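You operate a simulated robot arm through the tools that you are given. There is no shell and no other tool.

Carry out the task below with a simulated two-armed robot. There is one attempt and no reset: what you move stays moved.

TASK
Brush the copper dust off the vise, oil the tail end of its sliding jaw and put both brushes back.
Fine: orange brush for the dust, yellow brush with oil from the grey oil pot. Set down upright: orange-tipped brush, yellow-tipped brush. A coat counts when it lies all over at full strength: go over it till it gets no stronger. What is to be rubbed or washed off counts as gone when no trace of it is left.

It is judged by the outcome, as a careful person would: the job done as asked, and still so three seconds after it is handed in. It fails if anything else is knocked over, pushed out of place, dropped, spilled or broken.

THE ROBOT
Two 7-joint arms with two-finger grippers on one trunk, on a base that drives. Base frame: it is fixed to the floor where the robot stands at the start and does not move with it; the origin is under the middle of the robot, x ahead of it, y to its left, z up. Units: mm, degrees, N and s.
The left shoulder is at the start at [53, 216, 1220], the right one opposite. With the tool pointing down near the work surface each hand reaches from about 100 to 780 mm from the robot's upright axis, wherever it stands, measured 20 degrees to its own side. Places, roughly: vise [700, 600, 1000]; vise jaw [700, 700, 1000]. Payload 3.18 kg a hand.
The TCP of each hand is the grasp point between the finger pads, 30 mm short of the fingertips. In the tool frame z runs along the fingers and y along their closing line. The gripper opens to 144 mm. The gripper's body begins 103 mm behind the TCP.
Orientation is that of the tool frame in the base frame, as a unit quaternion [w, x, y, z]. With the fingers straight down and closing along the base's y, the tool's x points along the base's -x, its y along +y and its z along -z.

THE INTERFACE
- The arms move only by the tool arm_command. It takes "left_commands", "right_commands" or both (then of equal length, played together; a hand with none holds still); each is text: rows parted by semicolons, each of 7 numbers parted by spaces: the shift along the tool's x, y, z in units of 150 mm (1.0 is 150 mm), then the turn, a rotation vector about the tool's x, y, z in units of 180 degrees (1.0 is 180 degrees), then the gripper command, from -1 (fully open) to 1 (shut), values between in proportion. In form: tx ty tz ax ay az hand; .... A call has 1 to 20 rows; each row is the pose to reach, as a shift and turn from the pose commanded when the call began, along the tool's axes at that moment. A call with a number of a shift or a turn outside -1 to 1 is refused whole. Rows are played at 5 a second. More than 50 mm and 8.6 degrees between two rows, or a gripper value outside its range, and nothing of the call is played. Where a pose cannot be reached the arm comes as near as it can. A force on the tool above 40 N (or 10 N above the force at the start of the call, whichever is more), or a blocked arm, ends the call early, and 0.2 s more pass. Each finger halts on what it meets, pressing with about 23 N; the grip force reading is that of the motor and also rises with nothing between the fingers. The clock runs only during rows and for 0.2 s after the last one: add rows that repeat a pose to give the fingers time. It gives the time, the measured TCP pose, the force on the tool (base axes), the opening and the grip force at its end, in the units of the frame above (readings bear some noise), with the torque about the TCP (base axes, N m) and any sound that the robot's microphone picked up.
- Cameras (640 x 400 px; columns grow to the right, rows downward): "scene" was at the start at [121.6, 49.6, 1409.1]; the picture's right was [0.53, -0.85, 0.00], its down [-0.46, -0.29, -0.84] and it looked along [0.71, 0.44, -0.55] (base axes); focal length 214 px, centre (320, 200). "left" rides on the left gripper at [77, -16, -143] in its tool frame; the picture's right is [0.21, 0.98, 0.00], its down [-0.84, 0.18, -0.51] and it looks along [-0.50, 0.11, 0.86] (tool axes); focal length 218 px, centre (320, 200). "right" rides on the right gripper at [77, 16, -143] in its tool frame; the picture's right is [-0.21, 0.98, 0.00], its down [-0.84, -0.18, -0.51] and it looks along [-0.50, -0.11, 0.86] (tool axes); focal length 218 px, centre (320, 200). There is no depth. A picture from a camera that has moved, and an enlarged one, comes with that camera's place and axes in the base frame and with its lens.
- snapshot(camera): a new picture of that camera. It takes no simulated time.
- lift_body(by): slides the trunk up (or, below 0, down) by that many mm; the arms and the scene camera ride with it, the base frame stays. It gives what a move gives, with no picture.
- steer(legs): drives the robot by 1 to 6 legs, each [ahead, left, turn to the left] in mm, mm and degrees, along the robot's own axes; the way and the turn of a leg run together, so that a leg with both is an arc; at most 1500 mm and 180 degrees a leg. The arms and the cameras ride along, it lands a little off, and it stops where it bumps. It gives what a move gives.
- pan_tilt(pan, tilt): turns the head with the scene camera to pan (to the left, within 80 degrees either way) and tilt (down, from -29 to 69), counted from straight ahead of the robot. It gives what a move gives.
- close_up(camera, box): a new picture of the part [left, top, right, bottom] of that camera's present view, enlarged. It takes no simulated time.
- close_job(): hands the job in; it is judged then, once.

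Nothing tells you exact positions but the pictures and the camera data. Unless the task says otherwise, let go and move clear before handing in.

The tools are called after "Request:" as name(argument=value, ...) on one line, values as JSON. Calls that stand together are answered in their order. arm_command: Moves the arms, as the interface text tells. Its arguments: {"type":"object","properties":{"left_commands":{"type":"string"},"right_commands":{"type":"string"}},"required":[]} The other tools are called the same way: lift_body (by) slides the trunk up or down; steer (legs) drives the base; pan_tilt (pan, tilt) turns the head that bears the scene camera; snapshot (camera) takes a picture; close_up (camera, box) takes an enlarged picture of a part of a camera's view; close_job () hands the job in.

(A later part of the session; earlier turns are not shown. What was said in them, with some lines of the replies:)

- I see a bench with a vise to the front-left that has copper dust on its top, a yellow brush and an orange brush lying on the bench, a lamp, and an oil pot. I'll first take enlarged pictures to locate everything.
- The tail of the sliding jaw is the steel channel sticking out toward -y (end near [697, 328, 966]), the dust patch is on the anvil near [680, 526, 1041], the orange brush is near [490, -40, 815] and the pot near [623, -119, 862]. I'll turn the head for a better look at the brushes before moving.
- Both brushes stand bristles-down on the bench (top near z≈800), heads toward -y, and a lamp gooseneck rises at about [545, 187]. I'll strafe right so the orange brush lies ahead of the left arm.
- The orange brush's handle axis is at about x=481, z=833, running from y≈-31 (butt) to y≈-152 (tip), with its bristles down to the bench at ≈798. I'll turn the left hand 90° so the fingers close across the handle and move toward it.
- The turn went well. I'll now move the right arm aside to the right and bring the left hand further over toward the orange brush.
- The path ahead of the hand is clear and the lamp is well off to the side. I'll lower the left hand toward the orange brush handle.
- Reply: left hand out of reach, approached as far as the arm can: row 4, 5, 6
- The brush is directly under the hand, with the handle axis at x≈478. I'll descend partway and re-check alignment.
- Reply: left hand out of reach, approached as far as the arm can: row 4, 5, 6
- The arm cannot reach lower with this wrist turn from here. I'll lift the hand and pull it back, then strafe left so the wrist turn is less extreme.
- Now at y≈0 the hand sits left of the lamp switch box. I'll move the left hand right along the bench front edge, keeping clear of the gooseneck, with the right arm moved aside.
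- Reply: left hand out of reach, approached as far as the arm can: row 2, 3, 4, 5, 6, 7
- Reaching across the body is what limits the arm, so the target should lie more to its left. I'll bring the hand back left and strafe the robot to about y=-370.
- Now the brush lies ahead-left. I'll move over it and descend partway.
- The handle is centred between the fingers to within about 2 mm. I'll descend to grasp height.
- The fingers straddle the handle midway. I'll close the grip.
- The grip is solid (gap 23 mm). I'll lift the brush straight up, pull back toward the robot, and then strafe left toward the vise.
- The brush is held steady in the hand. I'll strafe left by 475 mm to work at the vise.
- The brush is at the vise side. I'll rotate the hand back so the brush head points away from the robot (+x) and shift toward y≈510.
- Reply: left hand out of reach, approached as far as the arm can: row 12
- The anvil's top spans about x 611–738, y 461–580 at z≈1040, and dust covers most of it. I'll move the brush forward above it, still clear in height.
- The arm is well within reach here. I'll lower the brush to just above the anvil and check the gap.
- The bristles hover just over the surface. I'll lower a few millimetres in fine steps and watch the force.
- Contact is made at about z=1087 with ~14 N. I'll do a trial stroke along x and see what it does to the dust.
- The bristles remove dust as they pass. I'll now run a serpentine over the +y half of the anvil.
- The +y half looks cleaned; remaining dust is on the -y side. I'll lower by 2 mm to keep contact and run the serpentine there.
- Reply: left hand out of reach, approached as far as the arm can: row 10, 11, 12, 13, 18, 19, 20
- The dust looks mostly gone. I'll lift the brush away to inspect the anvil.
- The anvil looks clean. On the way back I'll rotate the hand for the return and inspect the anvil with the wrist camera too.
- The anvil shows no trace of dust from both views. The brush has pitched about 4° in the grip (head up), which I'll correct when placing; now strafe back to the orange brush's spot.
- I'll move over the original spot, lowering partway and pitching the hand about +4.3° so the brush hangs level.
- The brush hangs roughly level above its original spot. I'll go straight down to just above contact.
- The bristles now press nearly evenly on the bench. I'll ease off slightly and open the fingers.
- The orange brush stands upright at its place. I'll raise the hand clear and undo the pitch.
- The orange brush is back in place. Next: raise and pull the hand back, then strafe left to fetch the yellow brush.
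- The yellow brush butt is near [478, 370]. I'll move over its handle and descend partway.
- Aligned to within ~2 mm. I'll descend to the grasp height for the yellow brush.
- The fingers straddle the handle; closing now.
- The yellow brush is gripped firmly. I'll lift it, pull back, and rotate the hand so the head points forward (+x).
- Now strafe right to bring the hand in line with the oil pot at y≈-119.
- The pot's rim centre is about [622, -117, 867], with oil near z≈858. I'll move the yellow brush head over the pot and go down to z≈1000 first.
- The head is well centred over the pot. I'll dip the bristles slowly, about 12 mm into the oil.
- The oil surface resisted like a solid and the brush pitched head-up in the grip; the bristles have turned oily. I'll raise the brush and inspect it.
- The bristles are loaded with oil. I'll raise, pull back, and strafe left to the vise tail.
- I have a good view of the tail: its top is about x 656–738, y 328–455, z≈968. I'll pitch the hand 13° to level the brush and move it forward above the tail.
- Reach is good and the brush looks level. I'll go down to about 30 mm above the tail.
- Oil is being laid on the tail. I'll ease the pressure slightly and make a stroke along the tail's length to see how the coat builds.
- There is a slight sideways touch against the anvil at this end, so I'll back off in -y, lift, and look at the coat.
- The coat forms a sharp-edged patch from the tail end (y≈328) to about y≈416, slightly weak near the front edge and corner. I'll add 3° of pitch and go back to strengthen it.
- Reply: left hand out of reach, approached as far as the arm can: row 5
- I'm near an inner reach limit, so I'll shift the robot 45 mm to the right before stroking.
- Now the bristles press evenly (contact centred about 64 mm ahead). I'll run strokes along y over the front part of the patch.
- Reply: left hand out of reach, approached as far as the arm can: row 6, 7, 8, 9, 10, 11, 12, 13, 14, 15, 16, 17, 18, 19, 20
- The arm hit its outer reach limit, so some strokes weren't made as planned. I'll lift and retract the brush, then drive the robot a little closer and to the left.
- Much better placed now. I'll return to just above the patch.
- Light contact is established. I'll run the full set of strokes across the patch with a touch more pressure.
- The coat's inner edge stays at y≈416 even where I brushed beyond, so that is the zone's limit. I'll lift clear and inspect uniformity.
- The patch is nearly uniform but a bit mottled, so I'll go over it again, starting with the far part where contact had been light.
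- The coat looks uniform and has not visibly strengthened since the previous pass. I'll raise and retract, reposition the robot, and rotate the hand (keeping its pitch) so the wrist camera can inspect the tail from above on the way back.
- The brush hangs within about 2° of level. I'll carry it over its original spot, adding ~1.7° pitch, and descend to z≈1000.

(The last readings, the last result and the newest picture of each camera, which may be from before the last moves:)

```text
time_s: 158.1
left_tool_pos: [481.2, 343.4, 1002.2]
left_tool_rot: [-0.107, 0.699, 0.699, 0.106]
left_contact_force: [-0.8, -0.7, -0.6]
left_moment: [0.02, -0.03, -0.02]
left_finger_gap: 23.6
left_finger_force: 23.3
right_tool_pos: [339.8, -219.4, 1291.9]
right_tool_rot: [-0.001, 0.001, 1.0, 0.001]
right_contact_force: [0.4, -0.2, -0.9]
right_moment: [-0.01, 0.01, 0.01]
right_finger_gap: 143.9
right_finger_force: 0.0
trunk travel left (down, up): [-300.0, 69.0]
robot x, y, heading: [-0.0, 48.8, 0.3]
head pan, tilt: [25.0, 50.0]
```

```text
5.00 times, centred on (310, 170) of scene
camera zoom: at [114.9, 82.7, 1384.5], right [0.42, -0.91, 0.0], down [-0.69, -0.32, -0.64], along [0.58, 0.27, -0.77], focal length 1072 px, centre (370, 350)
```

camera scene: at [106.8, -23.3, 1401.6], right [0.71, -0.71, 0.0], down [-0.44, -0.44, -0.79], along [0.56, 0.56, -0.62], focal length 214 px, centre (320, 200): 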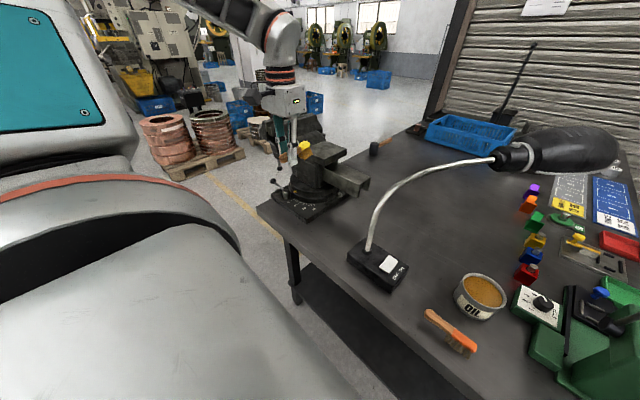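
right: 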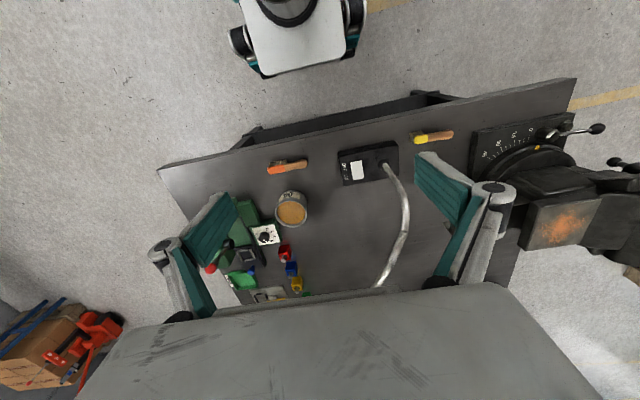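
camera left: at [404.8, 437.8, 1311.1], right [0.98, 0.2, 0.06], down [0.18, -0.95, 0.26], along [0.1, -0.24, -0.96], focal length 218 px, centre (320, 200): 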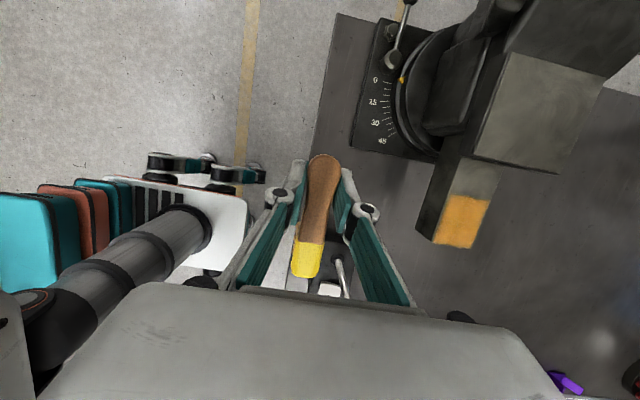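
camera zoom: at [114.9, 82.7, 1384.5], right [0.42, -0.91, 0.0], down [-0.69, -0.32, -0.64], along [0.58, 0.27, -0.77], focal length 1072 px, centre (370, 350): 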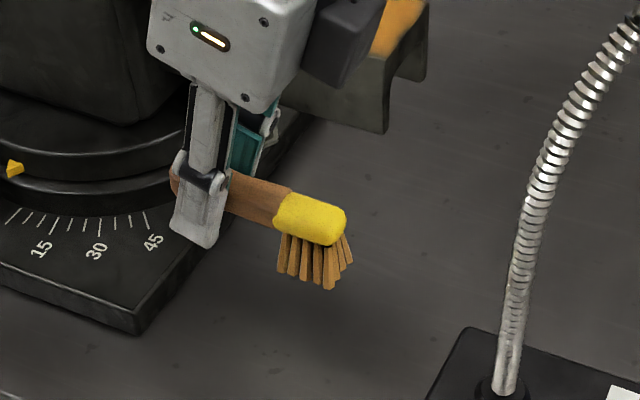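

Request:
arm_command(left_commands="-0.055 0 0.178 0 0 0 1; -0.11 0 0.356 0 0 0 1; -0.16 0 0.516 0 0 0 1; -0.21 0 0.676 0 0 0 1; -0.245 0 0.786 0 0 0 1; -0.2678 0 0.8592 0 0 0 1; -0.2678 0 0.8592 0 0 0 1")

Request:
close_up(camera="scene", box=[260, 160, 340, 220])

Request:
close_up(camera="left", box=[240, 130, 400, 290])

```text
time_s: 159.7
left_tool_pos: [472.2, 356.2, 876.9]
left_tool_rot: [-0.107, 0.699, 0.699, 0.106]
left_contact_force: [0.1, 0.2, -0.7]
left_moment: [0.05, 0.04, -0.03]
left_finger_gap: 23.5
left_finger_force: 23.2
left hand out of reach, approached as far as the arm can: row 5, 6, 7
right_tool_pos: [338.9, -218.3, 1291.5]
right_tool_rot: [-0.001, 0.001, 1.0, 0.001]
right_contact_force: [-0.5, 0.7, -0.4]
right_moment: [0.02, 0.0, 0.0]
right_finger_gap: 144.0
right_finger_force: 0.0
trunk travel left (down, up): [-300.0, 69.0]
robot x, y, heading: [2.2, 47.1, 0.1]
head pan, tilt: [25.0, 50.0]
```

```text
6.67 times, centred on (300, 190) of scene
camera zoom: at [114.8, 82.6, 1384.5], right [0.42, -0.91, 0.0], down [-0.69, -0.32, -0.64], along [0.58, 0.27, -0.77], focal length 1430 px, centre (453, 267)
```

zoom: 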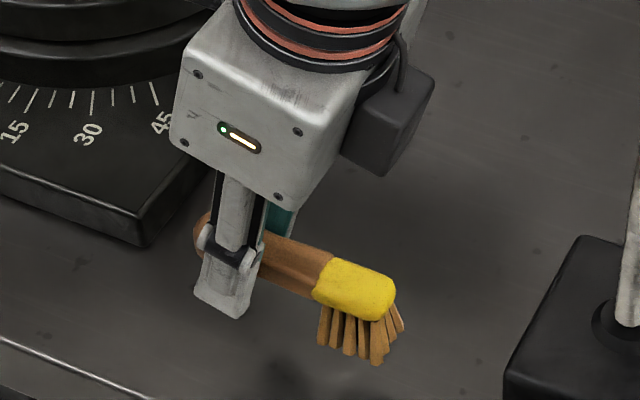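

```text
2.50 times, centred on (320, 210) of left
camera zoom: at [456.4, 387.1, 1036.5], right [0.98, 0.2, 0.06], down [0.18, -0.96, 0.23], along [0.11, -0.22, -0.97], focal length 546 px, centre (320, 175)
```

zoom: 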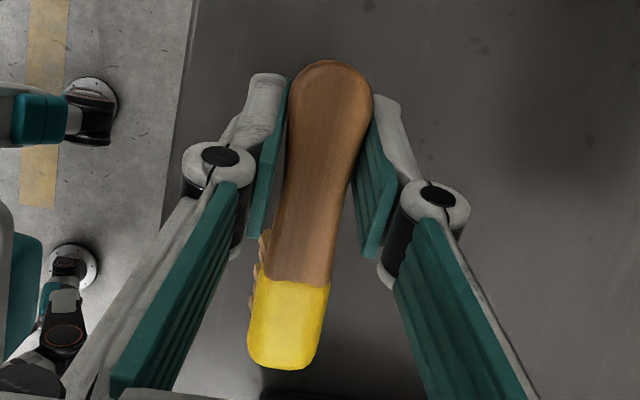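

The tilted hand needs a bit more room, so I'll lift back up, shift the robot 75 mm right, and re-approach.

Request:
arm_command(left_commands="0.05 0 -0.17 0 0 0 1; 0.11 0 -0.35 0 0 0 1; 0.16 0 -0.52 0 0 0 1; 0.21 0 -0.68 0 0 0 1; 0.2678 0 -0.8592 0 0 0 1")

Request:
steer(legs=[[0, -75, 0]])

```text
time_s: 160.9
left_tool_pos: [474.0, 354.9, 1013.5]
left_tool_rot: [-0.107, 0.699, 0.699, 0.106]
left_contact_force: [-0.1, 0.3, -0.9]
left_moment: [0.03, 0.06, -0.04]
left_finger_gap: 23.5
left_finger_force: 22.9
right_tool_pos: [338.6, -218.9, 1291.6]
right_tool_rot: [0.0, 0.001, 1.0, 0.001]
right_contact_force: [0.6, 0.0, 1.2]
right_moment: [-0.03, -0.01, 0.0]
right_finger_gap: 143.9
right_finger_force: 0.1
trunk travel left (down, up): [-300.0, 69.0]
robot x, y, heading: [-2.9, 50.1, -0.1]
head pan, tilt: [25.0, 50.0]
```

```text
time_s: 162.2
left_tool_pos: [473.5, 279.0, 1012.0]
left_tool_rot: [-0.108, 0.698, 0.7, 0.107]
left_contact_force: [0.6, -0.7, -1.0]
left_moment: [0.07, 0.02, 0.0]
left_finger_gap: 23.5
left_finger_force: 23.0
right_tool_pos: [338.1, -293.0, 1291.9]
right_tool_rot: [-0.001, 0.0, 1.0, 0.001]
right_contact_force: [-0.1, 0.5, 0.8]
right_moment: [0.02, 0.03, -0.01]
right_finger_gap: 143.9
right_finger_force: 0.0
trunk travel left (down, up): [-300.0, 69.0]
robot x, y, heading: [-0.3, -25.8, 0.1]
head pan, tilt: [25.0, 50.0]
```

Request:
arm_command(left_commands="0.13 0.015 0.042 0 0 0 1; 0.27 0.03 0.084 0 0 0 1; 0.406 0.047 0.1265 0 0 0 1; 0.356 0.047 0.287 0 0 0 1; 0.306 0.047 0.447 0 0 0 1; 0.256 0.047 0.607 0 0 0 1; 0.206 0.047 0.767 0 0 0 1; 0.188 0.047 0.8266 0 0 0 1; 0.188 0.047 0.8266 0 0 0 1")

Request:
close_up(camera="scene", box=[230, 150, 330, 220])

```text
time_s: 164.2
left_tool_pos: [480.9, 343.6, 901.1]
left_tool_rot: [-0.108, 0.698, 0.7, 0.106]
left_contact_force: [0.7, -0.5, -2.1]
left_moment: [0.06, 0.02, -0.02]
left_finger_gap: 23.6
left_finger_force: 22.7
right_tool_pos: [339.0, -292.8, 1291.1]
right_tool_rot: [-0.001, 0.001, 1.0, 0.001]
right_contact_force: [-0.2, -0.6, -0.1]
right_moment: [-0.01, -0.06, 0.01]
right_finger_gap: 144.0
right_finger_force: 0.0
trunk travel left (down, up): [-300.0, 69.0]
robot x, y, heading: [-3.0, -25.9, 0.2]
head pan, tilt: [25.0, 50.0]
```

```text
5.71 times, centred on (280, 185) of scene
camera zoom: at [114.9, 8.2, 1384.5], right [0.42, -0.91, 0.0], down [-0.69, -0.32, -0.64], along [0.58, 0.27, -0.77], focal length 1226 px, centre (549, 286)
```

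zoom: 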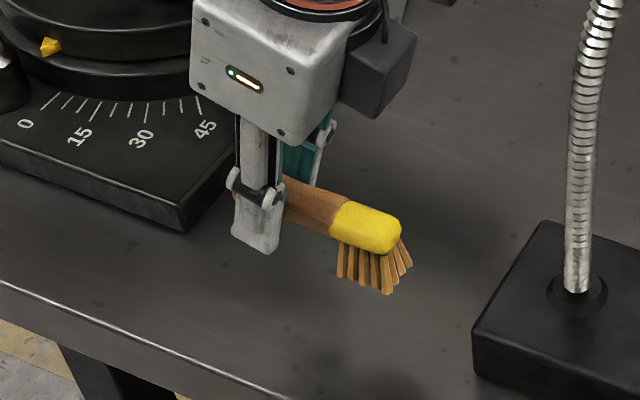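

Request:
arm_command(left_commands="-0.02 0 0.064 0 0 0 1; -0.04 0 0.127 0 0 0 1; -0.06 0 0.191 0 0 0 1; -0.0793 0 0.2546 0 0 0 1; -0.0793 0 0.2546 0 0 0 1")

Request:
close_up(camera="scene", box=[260, 170, 320, 220])

```text
time_s: 165.4
left_tool_pos: [480.0, 344.1, 862.0]
left_tool_rot: [-0.107, 0.698, 0.7, 0.106]
left_contact_force: [0.2, 0.4, -1.1]
left_moment: [0.04, 0.0, -0.01]
left_finger_gap: 23.5
left_finger_force: 23.5
right_tool_pos: [339.8, -293.4, 1291.5]
right_tool_rot: [-0.001, 0.0, 1.0, 0.0]
right_contact_force: [-0.1, 0.4, -0.4]
right_moment: [-0.02, 0.0, 0.0]
right_finger_gap: 144.0
right_finger_force: 0.1
trunk travel left (down, up): [-300.0, 69.0]
robot x, y, heading: [-0.8, -25.5, -0.0]
head pan, tilt: [25.0, 50.0]
```

```text
8.00 times, centred on (290, 195) of scene
camera zoom: at [114.8, 8.1, 1384.5], right [0.42, -0.91, 0.0], down [-0.69, -0.32, -0.64], along [0.58, 0.27, -0.77], focal length 1716 px, centre (560, 240)
```

zoom: 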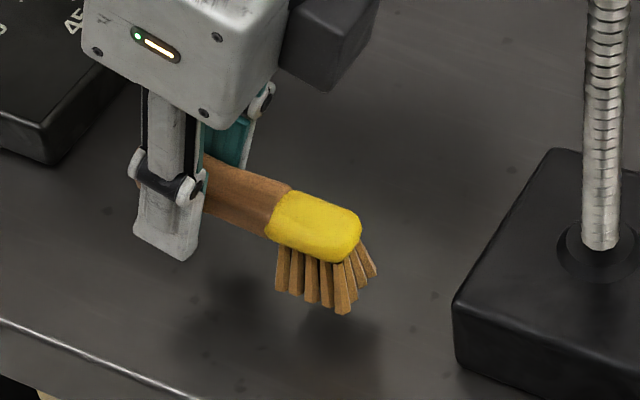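

Request:
arm_command(left_commands="-0.01 0 0.032 0 0 0 1; -0.02 0 0.064 0 0 0 1; -0.0278 0 0.0891 0 0 0 1; -0.0317 0 0.1018 0 0 0 1; -0.0317 0 0.1018 0 0 0 1")

Request:
close_up(camera="scene", box=[260, 170, 320, 220])

```text
time_s: 166.6
left_tool_pos: [480.0, 344.4, 846.5]
left_tool_rot: [-0.107, 0.698, 0.7, 0.106]
left_contact_force: [0.8, -0.1, -0.4]
left_moment: [0.05, 0.0, -0.02]
left_finger_gap: 23.5
left_finger_force: 23.4
right_tool_pos: [339.5, -293.5, 1291.1]
right_tool_rot: [0.0, 0.001, 1.0, 0.0]
right_contact_force: [0.9, 0.2, -0.2]
right_moment: [0.04, -0.04, 0.05]
right_finger_gap: 143.9
right_finger_force: 0.1
trunk travel left (down, up): [-300.0, 69.0]
robot x, y, heading: [-0.3, -29.9, -0.0]
head pan, tilt: [25.0, 50.0]
```

```text
8.00 times, centred on (290, 195) of scene
camera zoom: at [114.9, 8.2, 1384.5], right [0.42, -0.91, 0.0], down [-0.69, -0.32, -0.64], along [0.58, 0.27, -0.77], focal length 1716 px, centre (560, 240)
```

zoom: 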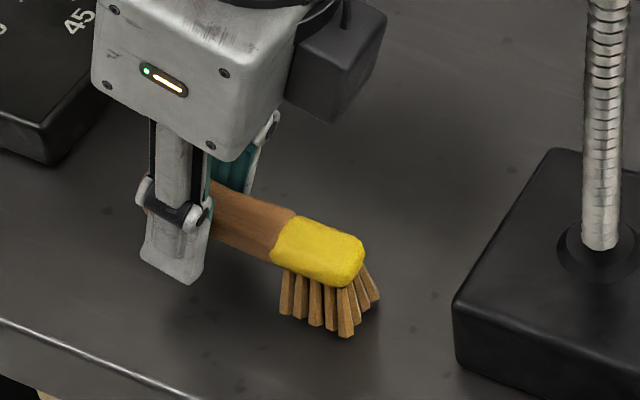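

Request:
arm_command(left_commands="-0.0159 0 -0.005 0 0 0 1; -0.0179 0 0.0014 0 0 0 1; -0.0199 0 0.0077 0 0 0 1; -0.0219 0 0.0141 0 0 0 1; -0.0238 0 0.0205 0 0 0 1; -0.0238 0 0.0205 0 0 0 1")

Request:
close_up(camera="scene", box=[260, 170, 320, 220])

```text
time_s: 168.0
left_tool_pos: [481.1, 341.6, 843.3]
left_tool_rot: [-0.107, 0.699, 0.699, 0.107]
left_contact_force: [0.4, 1.2, 2.5]
left_moment: [-0.14, 0.03, -0.03]
left_finger_gap: 23.4
left_finger_force: 22.4
right_tool_pos: [339.6, -292.8, 1291.7]
right_tool_rot: [0.0, 0.001, 1.0, 0.001]
right_contact_force: [-0.8, 0.0, -1.1]
right_moment: [0.03, -0.01, 0.0]
right_finger_gap: 143.9
right_finger_force: 0.1
trunk travel left (down, up): [-300.0, 69.0]
robot x, y, heading: [2.2, -29.8, -0.1]
head pan, tilt: [25.0, 50.0]
```

```text
8.00 times, centred on (290, 195) of scene
camera zoom: at [114.7, 8.2, 1384.5], right [0.42, -0.91, 0.0], down [-0.69, -0.32, -0.64], along [0.58, 0.27, -0.77], focal length 1716 px, centre (560, 240)
```

zoom: 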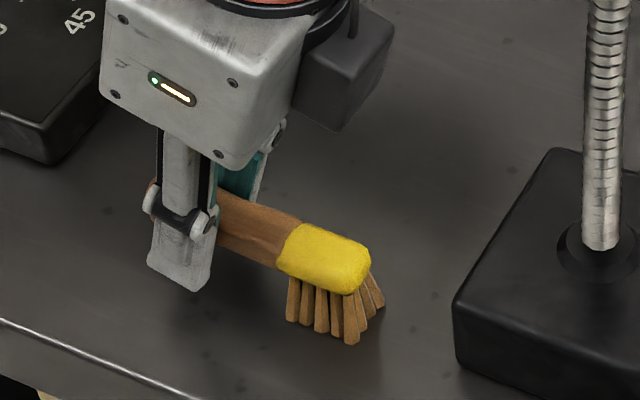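

The bristles are touching the bench nearly evenly at the original spot. I'll open the fingers to release the brush.

Request:
arm_command(left_commands="0 0 0 0 0 0 1; 0 0 0 0 0 0 0.6; 0 0 0 0 0 0 0.4; 0 0 0 0 0 0 0.2; 0 0 0 0 0 0 0.15; 0 0 0 0 0 0 0.15")

Request:
close_up(camera="scene", box=[260, 170, 320, 220])

Request:
close_up(camera="left", box=[240, 130, 400, 290])

```text
time_s: 169.4
left_tool_pos: [480.0, 340.5, 842.6]
left_tool_rot: [-0.108, 0.698, 0.7, 0.106]
left_contact_force: [-0.8, 0.1, -0.6]
left_moment: [0.02, 0.0, 0.0]
left_finger_gap: 61.2
left_finger_force: 0.1
right_tool_pos: [338.7, -293.2, 1292.2]
right_tool_rot: [-0.001, 0.001, 1.0, 0.001]
right_contact_force: [-0.8, 0.2, -0.6]
right_moment: [-0.02, 0.01, 0.01]
right_finger_gap: 144.0
right_finger_force: 0.0
trunk travel left (down, up): [-300.0, 69.0]
robot x, y, heading: [1.3, -28.0, -0.0]
head pan, tilt: [25.0, 50.0]
```

```text
8.00 times, centred on (290, 195) of scene
camera zoom: at [114.9, 8.2, 1384.5], right [0.42, -0.91, 0.0], down [-0.69, -0.32, -0.64], along [0.58, 0.27, -0.77], focal length 1716 px, centre (560, 240)
```

zoom: 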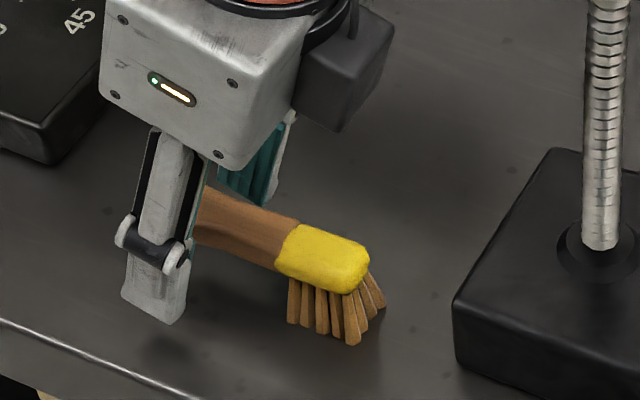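

```text
2.50 times, centred on (320, 210) of left
camera zoom: at [463.8, 372.9, 1002.4], right [0.98, 0.2, 0.06], down [0.18, -0.96, 0.23], along [0.1, -0.22, -0.97], focal length 546 px, centre (320, 175)
```

zoom: 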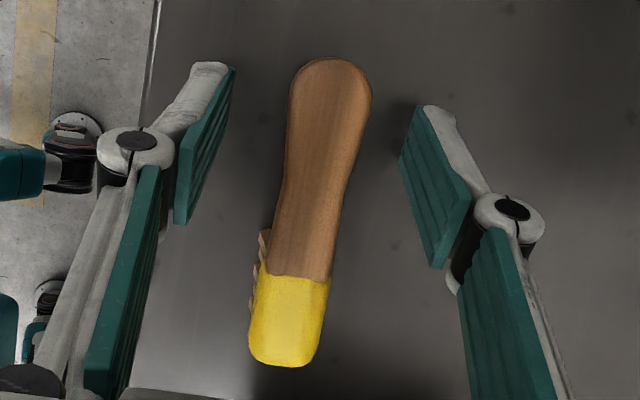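

The yellow brush stands on its bristles. I'll raise the hand straight up and clear.

Request:
arm_command(left_commands="0.02 0 -0.064 0 0 0 0.15; 0.05 0 -0.16 0 0 0 0.15; 0.1 0 -0.32 0 0 0 0.15; 0.15 0 -0.48 0 0 0 0.15; 0.2 0 -0.64 0 0 0 0.15; 0.25 0 -0.8 0 0 0 0.15; 0.2777 0 -0.891 0 0 0 0.15")

Request:
close_up(camera="scene", box=[240, 160, 330, 220])

Request:
snapshot(camera="left")

```text
time_s: 171.0
left_tool_pos: [480.6, 341.3, 982.2]
left_tool_rot: [-0.107, 0.698, 0.7, 0.107]
left_contact_force: [-0.4, 0.3, -0.4]
left_moment: [-0.04, 0.01, -0.02]
left_finger_gap: 60.8
left_finger_force: 0.1
right_tool_pos: [339.5, -291.9, 1292.0]
right_tool_rot: [-0.001, 0.001, 1.0, 0.001]
right_contact_force: [-0.2, 0.3, -0.6]
right_moment: [0.02, 0.0, 0.01]
right_finger_gap: 144.0
right_finger_force: 0.1
trunk travel left (down, up): [-300.0, 69.0]
robot x, y, heading: [0.7, -25.1, -0.1]
head pan, tilt: [25.0, 50.0]
```

```text
6.67 times, centred on (285, 190) of scene
camera zoom: at [114.7, 8.1, 1384.5], right [0.42, -0.91, 0.0], down [-0.69, -0.32, -0.64], along [0.58, 0.27, -0.77], focal length 1430 px, centre (553, 267)
```

zoom: 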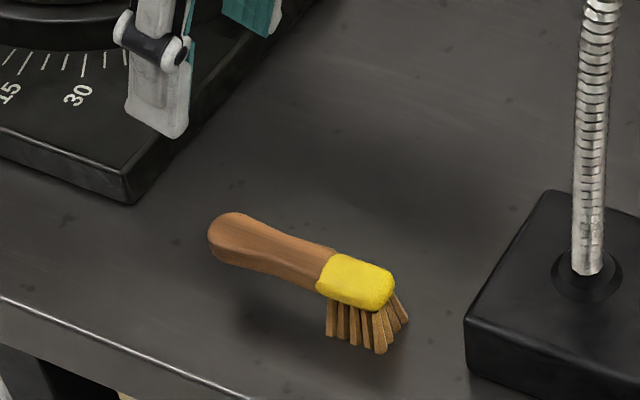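

```text
taken
camera left: at [464.4, 372.5, 1142.3], right [0.98, 0.2, 0.06], down [0.18, -0.96, 0.23], along [0.1, -0.22, -0.97], focal length 218 px, centre (320, 200)
```

left: 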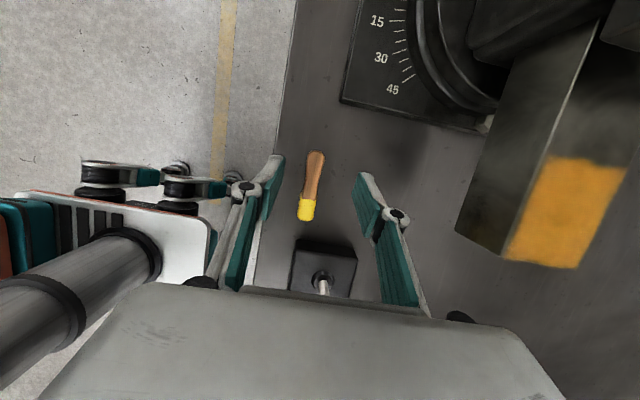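

Request:
close_up(camera="left", box=[490, 140, 640, 280])

Request:
close_up(camera="left", box=[270, 130, 350, 240])

```text
2.86 times, centred on (565, 210) of left
camera zoom: at [464.4, 372.5, 1142.3], right [0.98, 0.2, 0.06], down [0.18, -0.96, 0.23], along [0.1, -0.22, -0.97], focal length 624 px, centre (-380, 171)
```

zoom: 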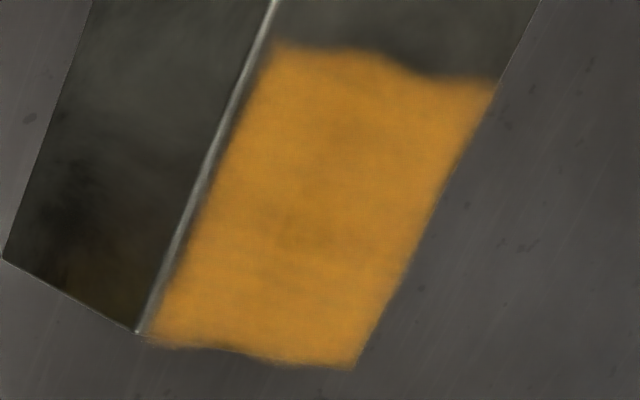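

```text
3.64 times, centred on (310, 185) of left
camera zoom: at [464.4, 372.5, 1142.3], right [0.98, 0.2, 0.06], down [0.18, -0.96, 0.23], along [0.1, -0.22, -0.97], focal length 794 px, centre (356, 254)
```

zoom: 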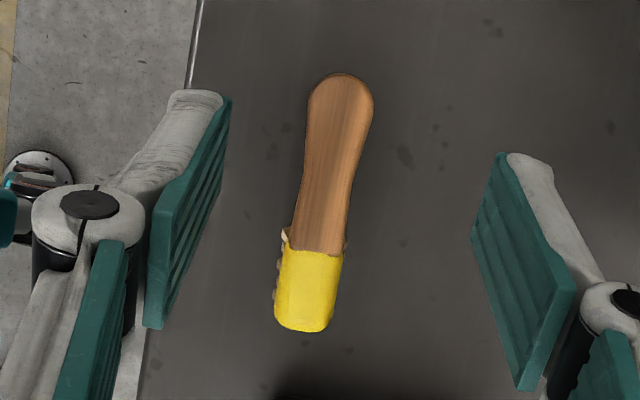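

Request:
pan_tilt(pan=35, tilt=35)

Request:
snapshot(camera="scene")

```text
time_s: 171.8
left_tool_pos: [480.5, 341.2, 981.8]
left_tool_rot: [-0.107, 0.699, 0.699, 0.106]
left_contact_force: [0.8, -0.5, -1.1]
left_moment: [0.0, 0.02, 0.01]
left_finger_gap: 61.3
left_finger_force: 0.1
right_tool_pos: [339.6, -293.8, 1291.6]
right_tool_rot: [-0.001, 0.001, 1.0, 0.0]
right_contact_force: [-0.9, 0.5, 1.1]
right_moment: [0.0, 0.03, 0.0]
right_finger_gap: 144.1
right_finger_force: 0.2
trunk travel left (down, up): [-300.0, 69.0]
robot x, y, heading: [-0.8, -28.7, 0.1]
head pan, tilt: [35.0, 35.0]
```

```text
taken
camera scene: at [117.3, 26.1, 1406.1], right [0.57, -0.82, 0.0], down [-0.47, -0.33, -0.82], along [0.67, 0.47, -0.57], focal length 214 px, centre (320, 200)
```

scene: 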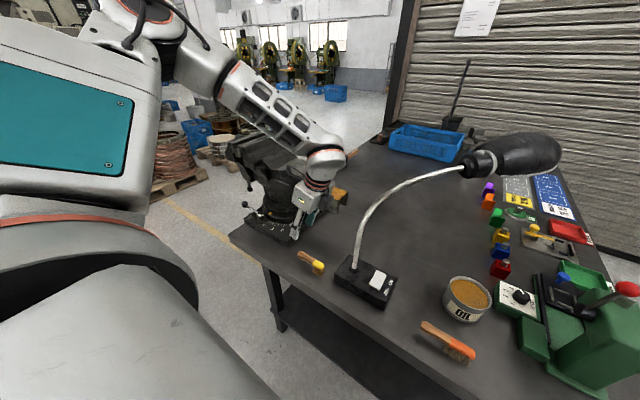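

I'll raise and retract the left arm (undoing its pitch) to get a clear view of the whole bench.

Request:
arm_command(left_commands="0.06 -0.05 -0.19 0 0 0 0.15; 0.12 -0.12 -0.38 0 -0.016 0 0.15; 0.18 -0.2 -0.57 0 -0.036 0 0.15; 0.24 -0.3 -0.76 0 -0.056 0 0.15; 0.2975 -0.4 -0.9547 0 -0.076 0 0.15; 0.2975 -0.4 -0.9547 0 -0.096 0 0.15")

Request:
steer(legs=[[-60, -100, 0]])

Request:
snapshot(camera="scene")

```text
time_s: 173.2
left_tool_pos: [422.1, 341.6, 1131.3]
left_tool_rot: [0.0, 0.707, 0.707, 0.0]
left_contact_force: [0.8, 0.7, -0.1]
left_moment: [-0.01, -0.01, -0.02]
left_finger_gap: 61.1
left_finger_force: 0.0
right_tool_pos: [339.9, -292.6, 1291.8]
right_tool_rot: [-0.001, 0.002, 1.0, 0.001]
right_contact_force: [0.3, -0.1, -0.1]
right_moment: [-0.03, 0.02, 0.03]
right_finger_gap: 144.1
right_finger_force: 0.1
trunk travel left (down, up): [-300.0, 69.0]
robot x, y, heading: [2.3, -27.5, 0.0]
head pan, tilt: [35.0, 35.0]
```

```text
time_s: 174.8
left_tool_pos: [361.6, 238.8, 1132.1]
left_tool_rot: [-0.003, 0.707, 0.707, 0.001]
left_contact_force: [0.1, 0.0, 0.4]
left_moment: [0.01, -0.01, -0.02]
left_finger_gap: 61.2
left_finger_force: 0.0
right_tool_pos: [278.9, -394.5, 1290.8]
right_tool_rot: [-0.001, 0.001, 1.0, 0.001]
right_contact_force: [0.0, 0.4, 0.6]
right_moment: [0.03, -0.06, 0.01]
right_finger_gap: 144.0
right_finger_force: 0.1
trunk travel left (down, up): [-300.0, 69.0]
robot x, y, heading: [-59.4, -130.0, -0.3]
head pan, tilt: [35.0, 35.0]
```

```text
taken
camera scene: at [56.9, -75.1, 1406.2], right [0.57, -0.82, 0.0], down [-0.47, -0.33, -0.82], along [0.67, 0.47, -0.57], focal length 214 px, centre (320, 200)
```

scene: 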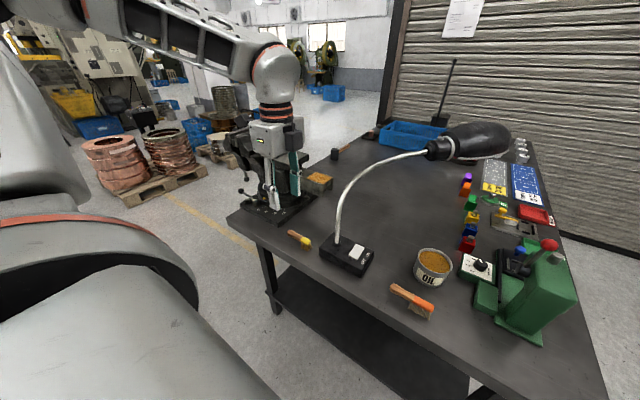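

Request:
close_up(camera="scene", box=[300, 160, 350, 200])

Request:
close_up(camera="scene", box=[270, 220, 450, 330])

Request:
snapshot(camera="left")

```text
10.00 times, centred on (325, 180) of scene
camera zoom: at [56.9, -75.1, 1406.2], right [0.57, -0.82, 0.0], down [-0.47, -0.33, -0.82], along [0.67, 0.47, -0.57], focal length 2145 px, centre (270, 400)
```

zoom: 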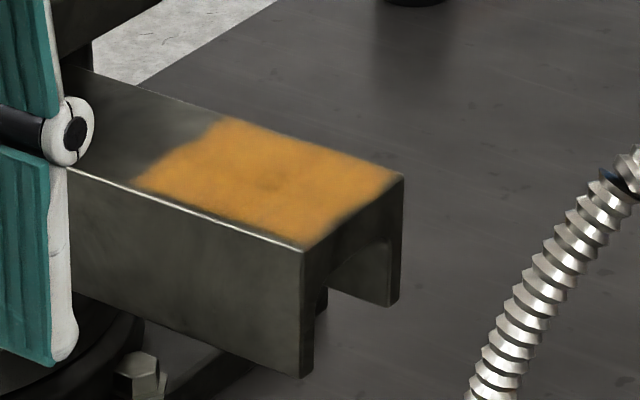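

```text
3.56 times, centred on (360, 275) of scene
camera zoom: at [56.9, -75.1, 1406.2], right [0.57, -0.82, 0.0], down [-0.47, -0.33, -0.82], along [0.67, 0.47, -0.57], focal length 763 px, centre (178, -67)
```

zoom: 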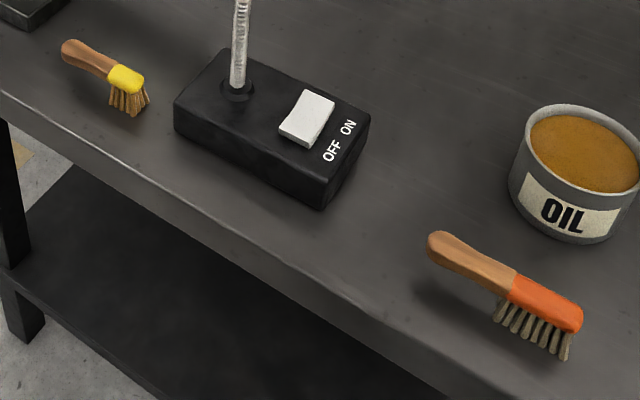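

```text
taken
camera left: at [344.0, 316.5, 1275.9], right [0.98, 0.21, 0.0], down [0.18, -0.84, 0.51], along [0.11, -0.49, -0.86], focal length 218 px, centre (320, 200)
```

left: 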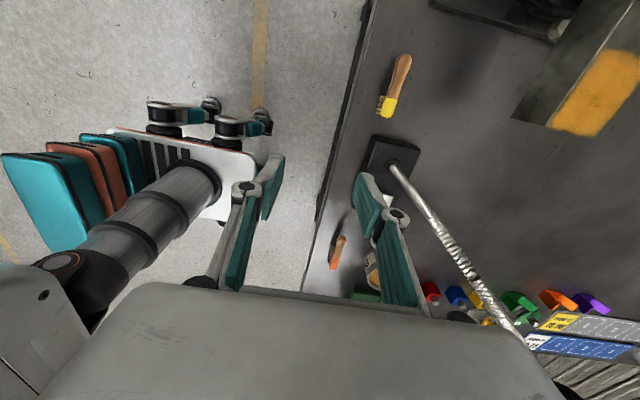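

Both brushes stand upright at their original places and the pot and lamp are undisturbed. I'll take one last close look at the anvil and the coat.

Request:
pan_tilt(pan=45, tilt=35)

Request:
arm_command(left_commands="-0.2 -0.1 -0.1 0 0 0 0.15; -0.4 -0.2 -0.2 0 0 0 0.15; -0.6 -0.3 -0.3 0 0 0 0.15")

Request:
snapshot(camera="scene")

```text
time_s: 175.5
left_tool_pos: [360.2, 240.4, 1131.5]
left_tool_rot: [-0.001, 0.706, 0.708, 0.0]
left_contact_force: [-0.2, -0.6, 0.4]
left_moment: [-0.02, 0.05, 0.04]
left_finger_gap: 61.4
left_finger_force: 0.1
right_tool_pos: [279.1, -393.0, 1291.5]
right_tool_rot: [-0.001, 0.001, 1.0, 0.0]
right_contact_force: [0.0, 0.2, -0.9]
right_moment: [0.02, -0.01, -0.01]
right_finger_gap: 144.0
right_finger_force: 0.0
trunk travel left (down, up): [-300.0, 69.0]
robot x, y, heading: [-60.3, -128.7, -0.1]
head pan, tilt: [45.0, 35.0]
```

```text
time_s: 176.3
left_tool_pos: [314.5, 148.3, 1179.0]
left_tool_rot: [-0.001, 0.707, 0.708, 0.0]
left_contact_force: [-0.6, -0.7, 0.5]
left_moment: [0.05, -0.02, 0.04]
left_finger_gap: 61.4
left_finger_force: 0.1
right_tool_pos: [279.0, -394.2, 1292.2]
right_tool_rot: [0.0, 0.001, 1.0, 0.001]
right_contact_force: [0.3, -0.7, -0.4]
right_moment: [0.0, -0.01, -0.03]
right_finger_gap: 143.9
right_finger_force: 0.1
trunk travel left (down, up): [-300.0, 69.0]
robot x, y, heading: [-61.6, -126.6, -0.0]
head pan, tilt: [45.0, 35.0]
```

```text
taken
camera scene: at [46.9, -63.6, 1406.3], right [0.71, -0.71, 0.0], down [-0.41, -0.41, -0.82], along [0.58, 0.58, -0.57], focal length 214 px, centre (320, 200)
```

scene: 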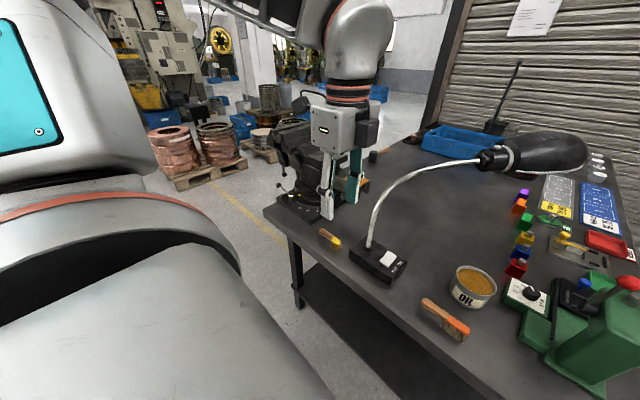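

Request:
steer(legs=[[0, 250, 0]])

Request:
pan_tilt(pan=20, tilt=30)

Request:
snapshot(camera="scene")

```text
time_s: 179.1
left_tool_pos: [315.5, 399.1, 1177.0]
left_tool_rot: [-0.001, 0.706, 0.708, 0.0]
left_contact_force: [0.0, -0.2, 0.2]
left_moment: [-0.01, 0.0, -0.01]
left_finger_gap: 61.3
left_finger_force: 0.1
right_tool_pos: [278.9, -143.8, 1291.6]
right_tool_rot: [-0.001, 0.001, 1.0, 0.001]
right_contact_force: [0.0, -0.1, -0.2]
right_moment: [0.0, 0.01, -0.01]
right_finger_gap: 144.0
right_finger_force: 0.1
trunk travel left (down, up): [-300.0, 69.0]
robot x, y, heading: [-58.7, 122.8, -0.2]
head pan, tilt: [45.0, 35.0]
```

```text
time_s: 180.0
left_tool_pos: [314.9, 399.4, 1176.0]
left_tool_rot: [-0.002, 0.707, 0.708, 0.0]
left_contact_force: [-0.5, 0.4, 0.1]
left_moment: [0.0, 0.02, 0.01]
left_finger_gap: 61.4
left_finger_force: 0.2
right_tool_pos: [278.8, -144.6, 1292.0]
right_tool_rot: [0.0, 0.001, 1.0, 0.001]
right_contact_force: [-0.4, -0.5, -0.9]
right_moment: [-0.02, 0.03, 0.01]
right_finger_gap: 144.3
right_finger_force: 0.1
trunk travel left (down, up): [-300.0, 69.0]
robot x, y, heading: [-58.0, 123.3, 0.2]
head pan, tilt: [20.0, 30.0]
```

```text
taken
camera scene: at [69.8, 156.2, 1414.0], right [0.34, -0.94, 0.0], down [-0.47, -0.17, -0.87], along [0.81, 0.3, -0.5], focal length 214 px, centre (320, 200)
```

scene: 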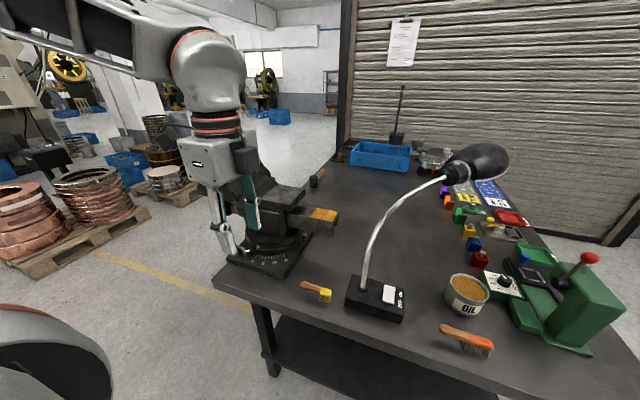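

Request:
close_up(camera="scene", box=[250, 170, 350, 240])

Request:
close_up(camera="scene", box=[290, 270, 350, 310])

Request:
close_up(camera="scene", box=[425, 260, 515, 365])

```text
5.71 times, centred on (300, 205) of scene
camera zoom: at [69.8, 156.2, 1414.0], right [0.34, -0.94, 0.0], down [-0.47, -0.17, -0.87], along [0.81, 0.3, -0.5], focal length 1226 px, centre (434, 171)
```

zoom: 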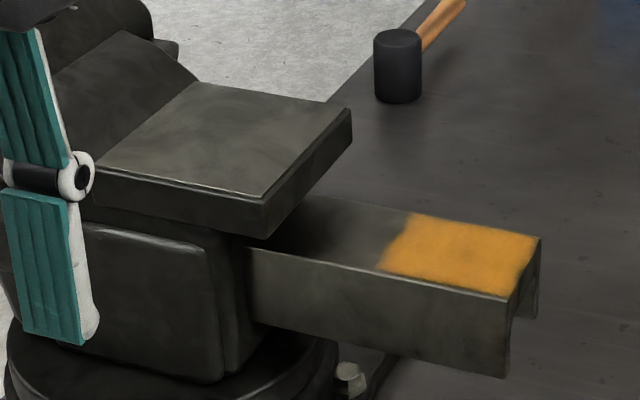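

```text
10.00 times, centred on (320, 290) of scene
camera zoom: at [69.8, 156.2, 1414.0], right [0.34, -0.94, 0.0], down [-0.47, -0.17, -0.87], along [0.81, 0.3, -0.5], focal length 2145 px, centre (320, -700)
```

zoom: 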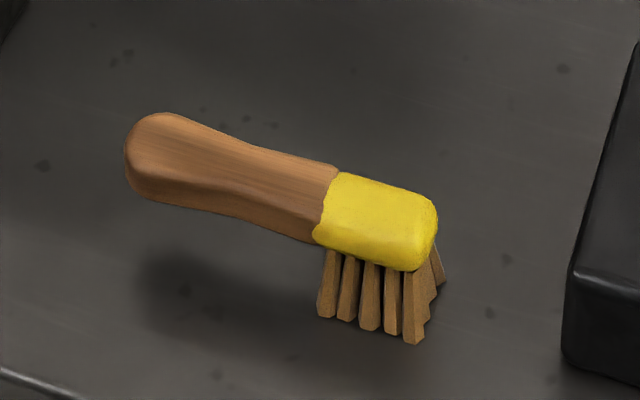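

```text
3.81 times, centred on (470, 312) of scene
camera zoom: at [69.8, 156.2, 1414.0], right [0.34, -0.94, 0.0], down [-0.47, -0.17, -0.87], along [0.81, 0.3, -0.5], focal length 817 px, centre (-251, -229)
```

zoom: 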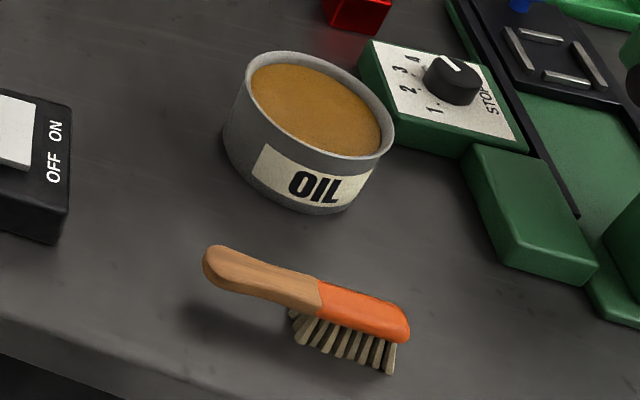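

The job is finished as far as the pictures show. The anvil has no dust left on it, and the oil coat on the tail end is even. Both brushes stand upright in their places, and both hands are clear, so I'm handing the job in.

Request:
close_job()

```text
The job is handed in.
```

I brushed the copper dust off the vise, oiled the tail end of its sliding jaw, and put both brushes back. The job is handed in, but I haven't seen the verdict.

- **Dust:** I swept the whole top of the anvil with the orange brush. Close-up pictures from two cameras show no copper left on it.
- **Oil:** I dipped the yellow brush once and went over the top of the tail end several times. The coat covers the full width over roughly the last 90 mm and looked no stronger after the final pass. I judged full strength by eye, and I did not dip again to confirm it.
- **Brushes:** Both are set down on their bristles at about the spots they came from. Each tilted in the gripper while I worked, so I levelled it before setting it down.
- **Contact:** A finger lightly touched the side of the anvil once, at about 4 N, and I backed off straight away. In the last pictures the oil pot and lamp are where they were, and nothing has been knocked over or spilled.
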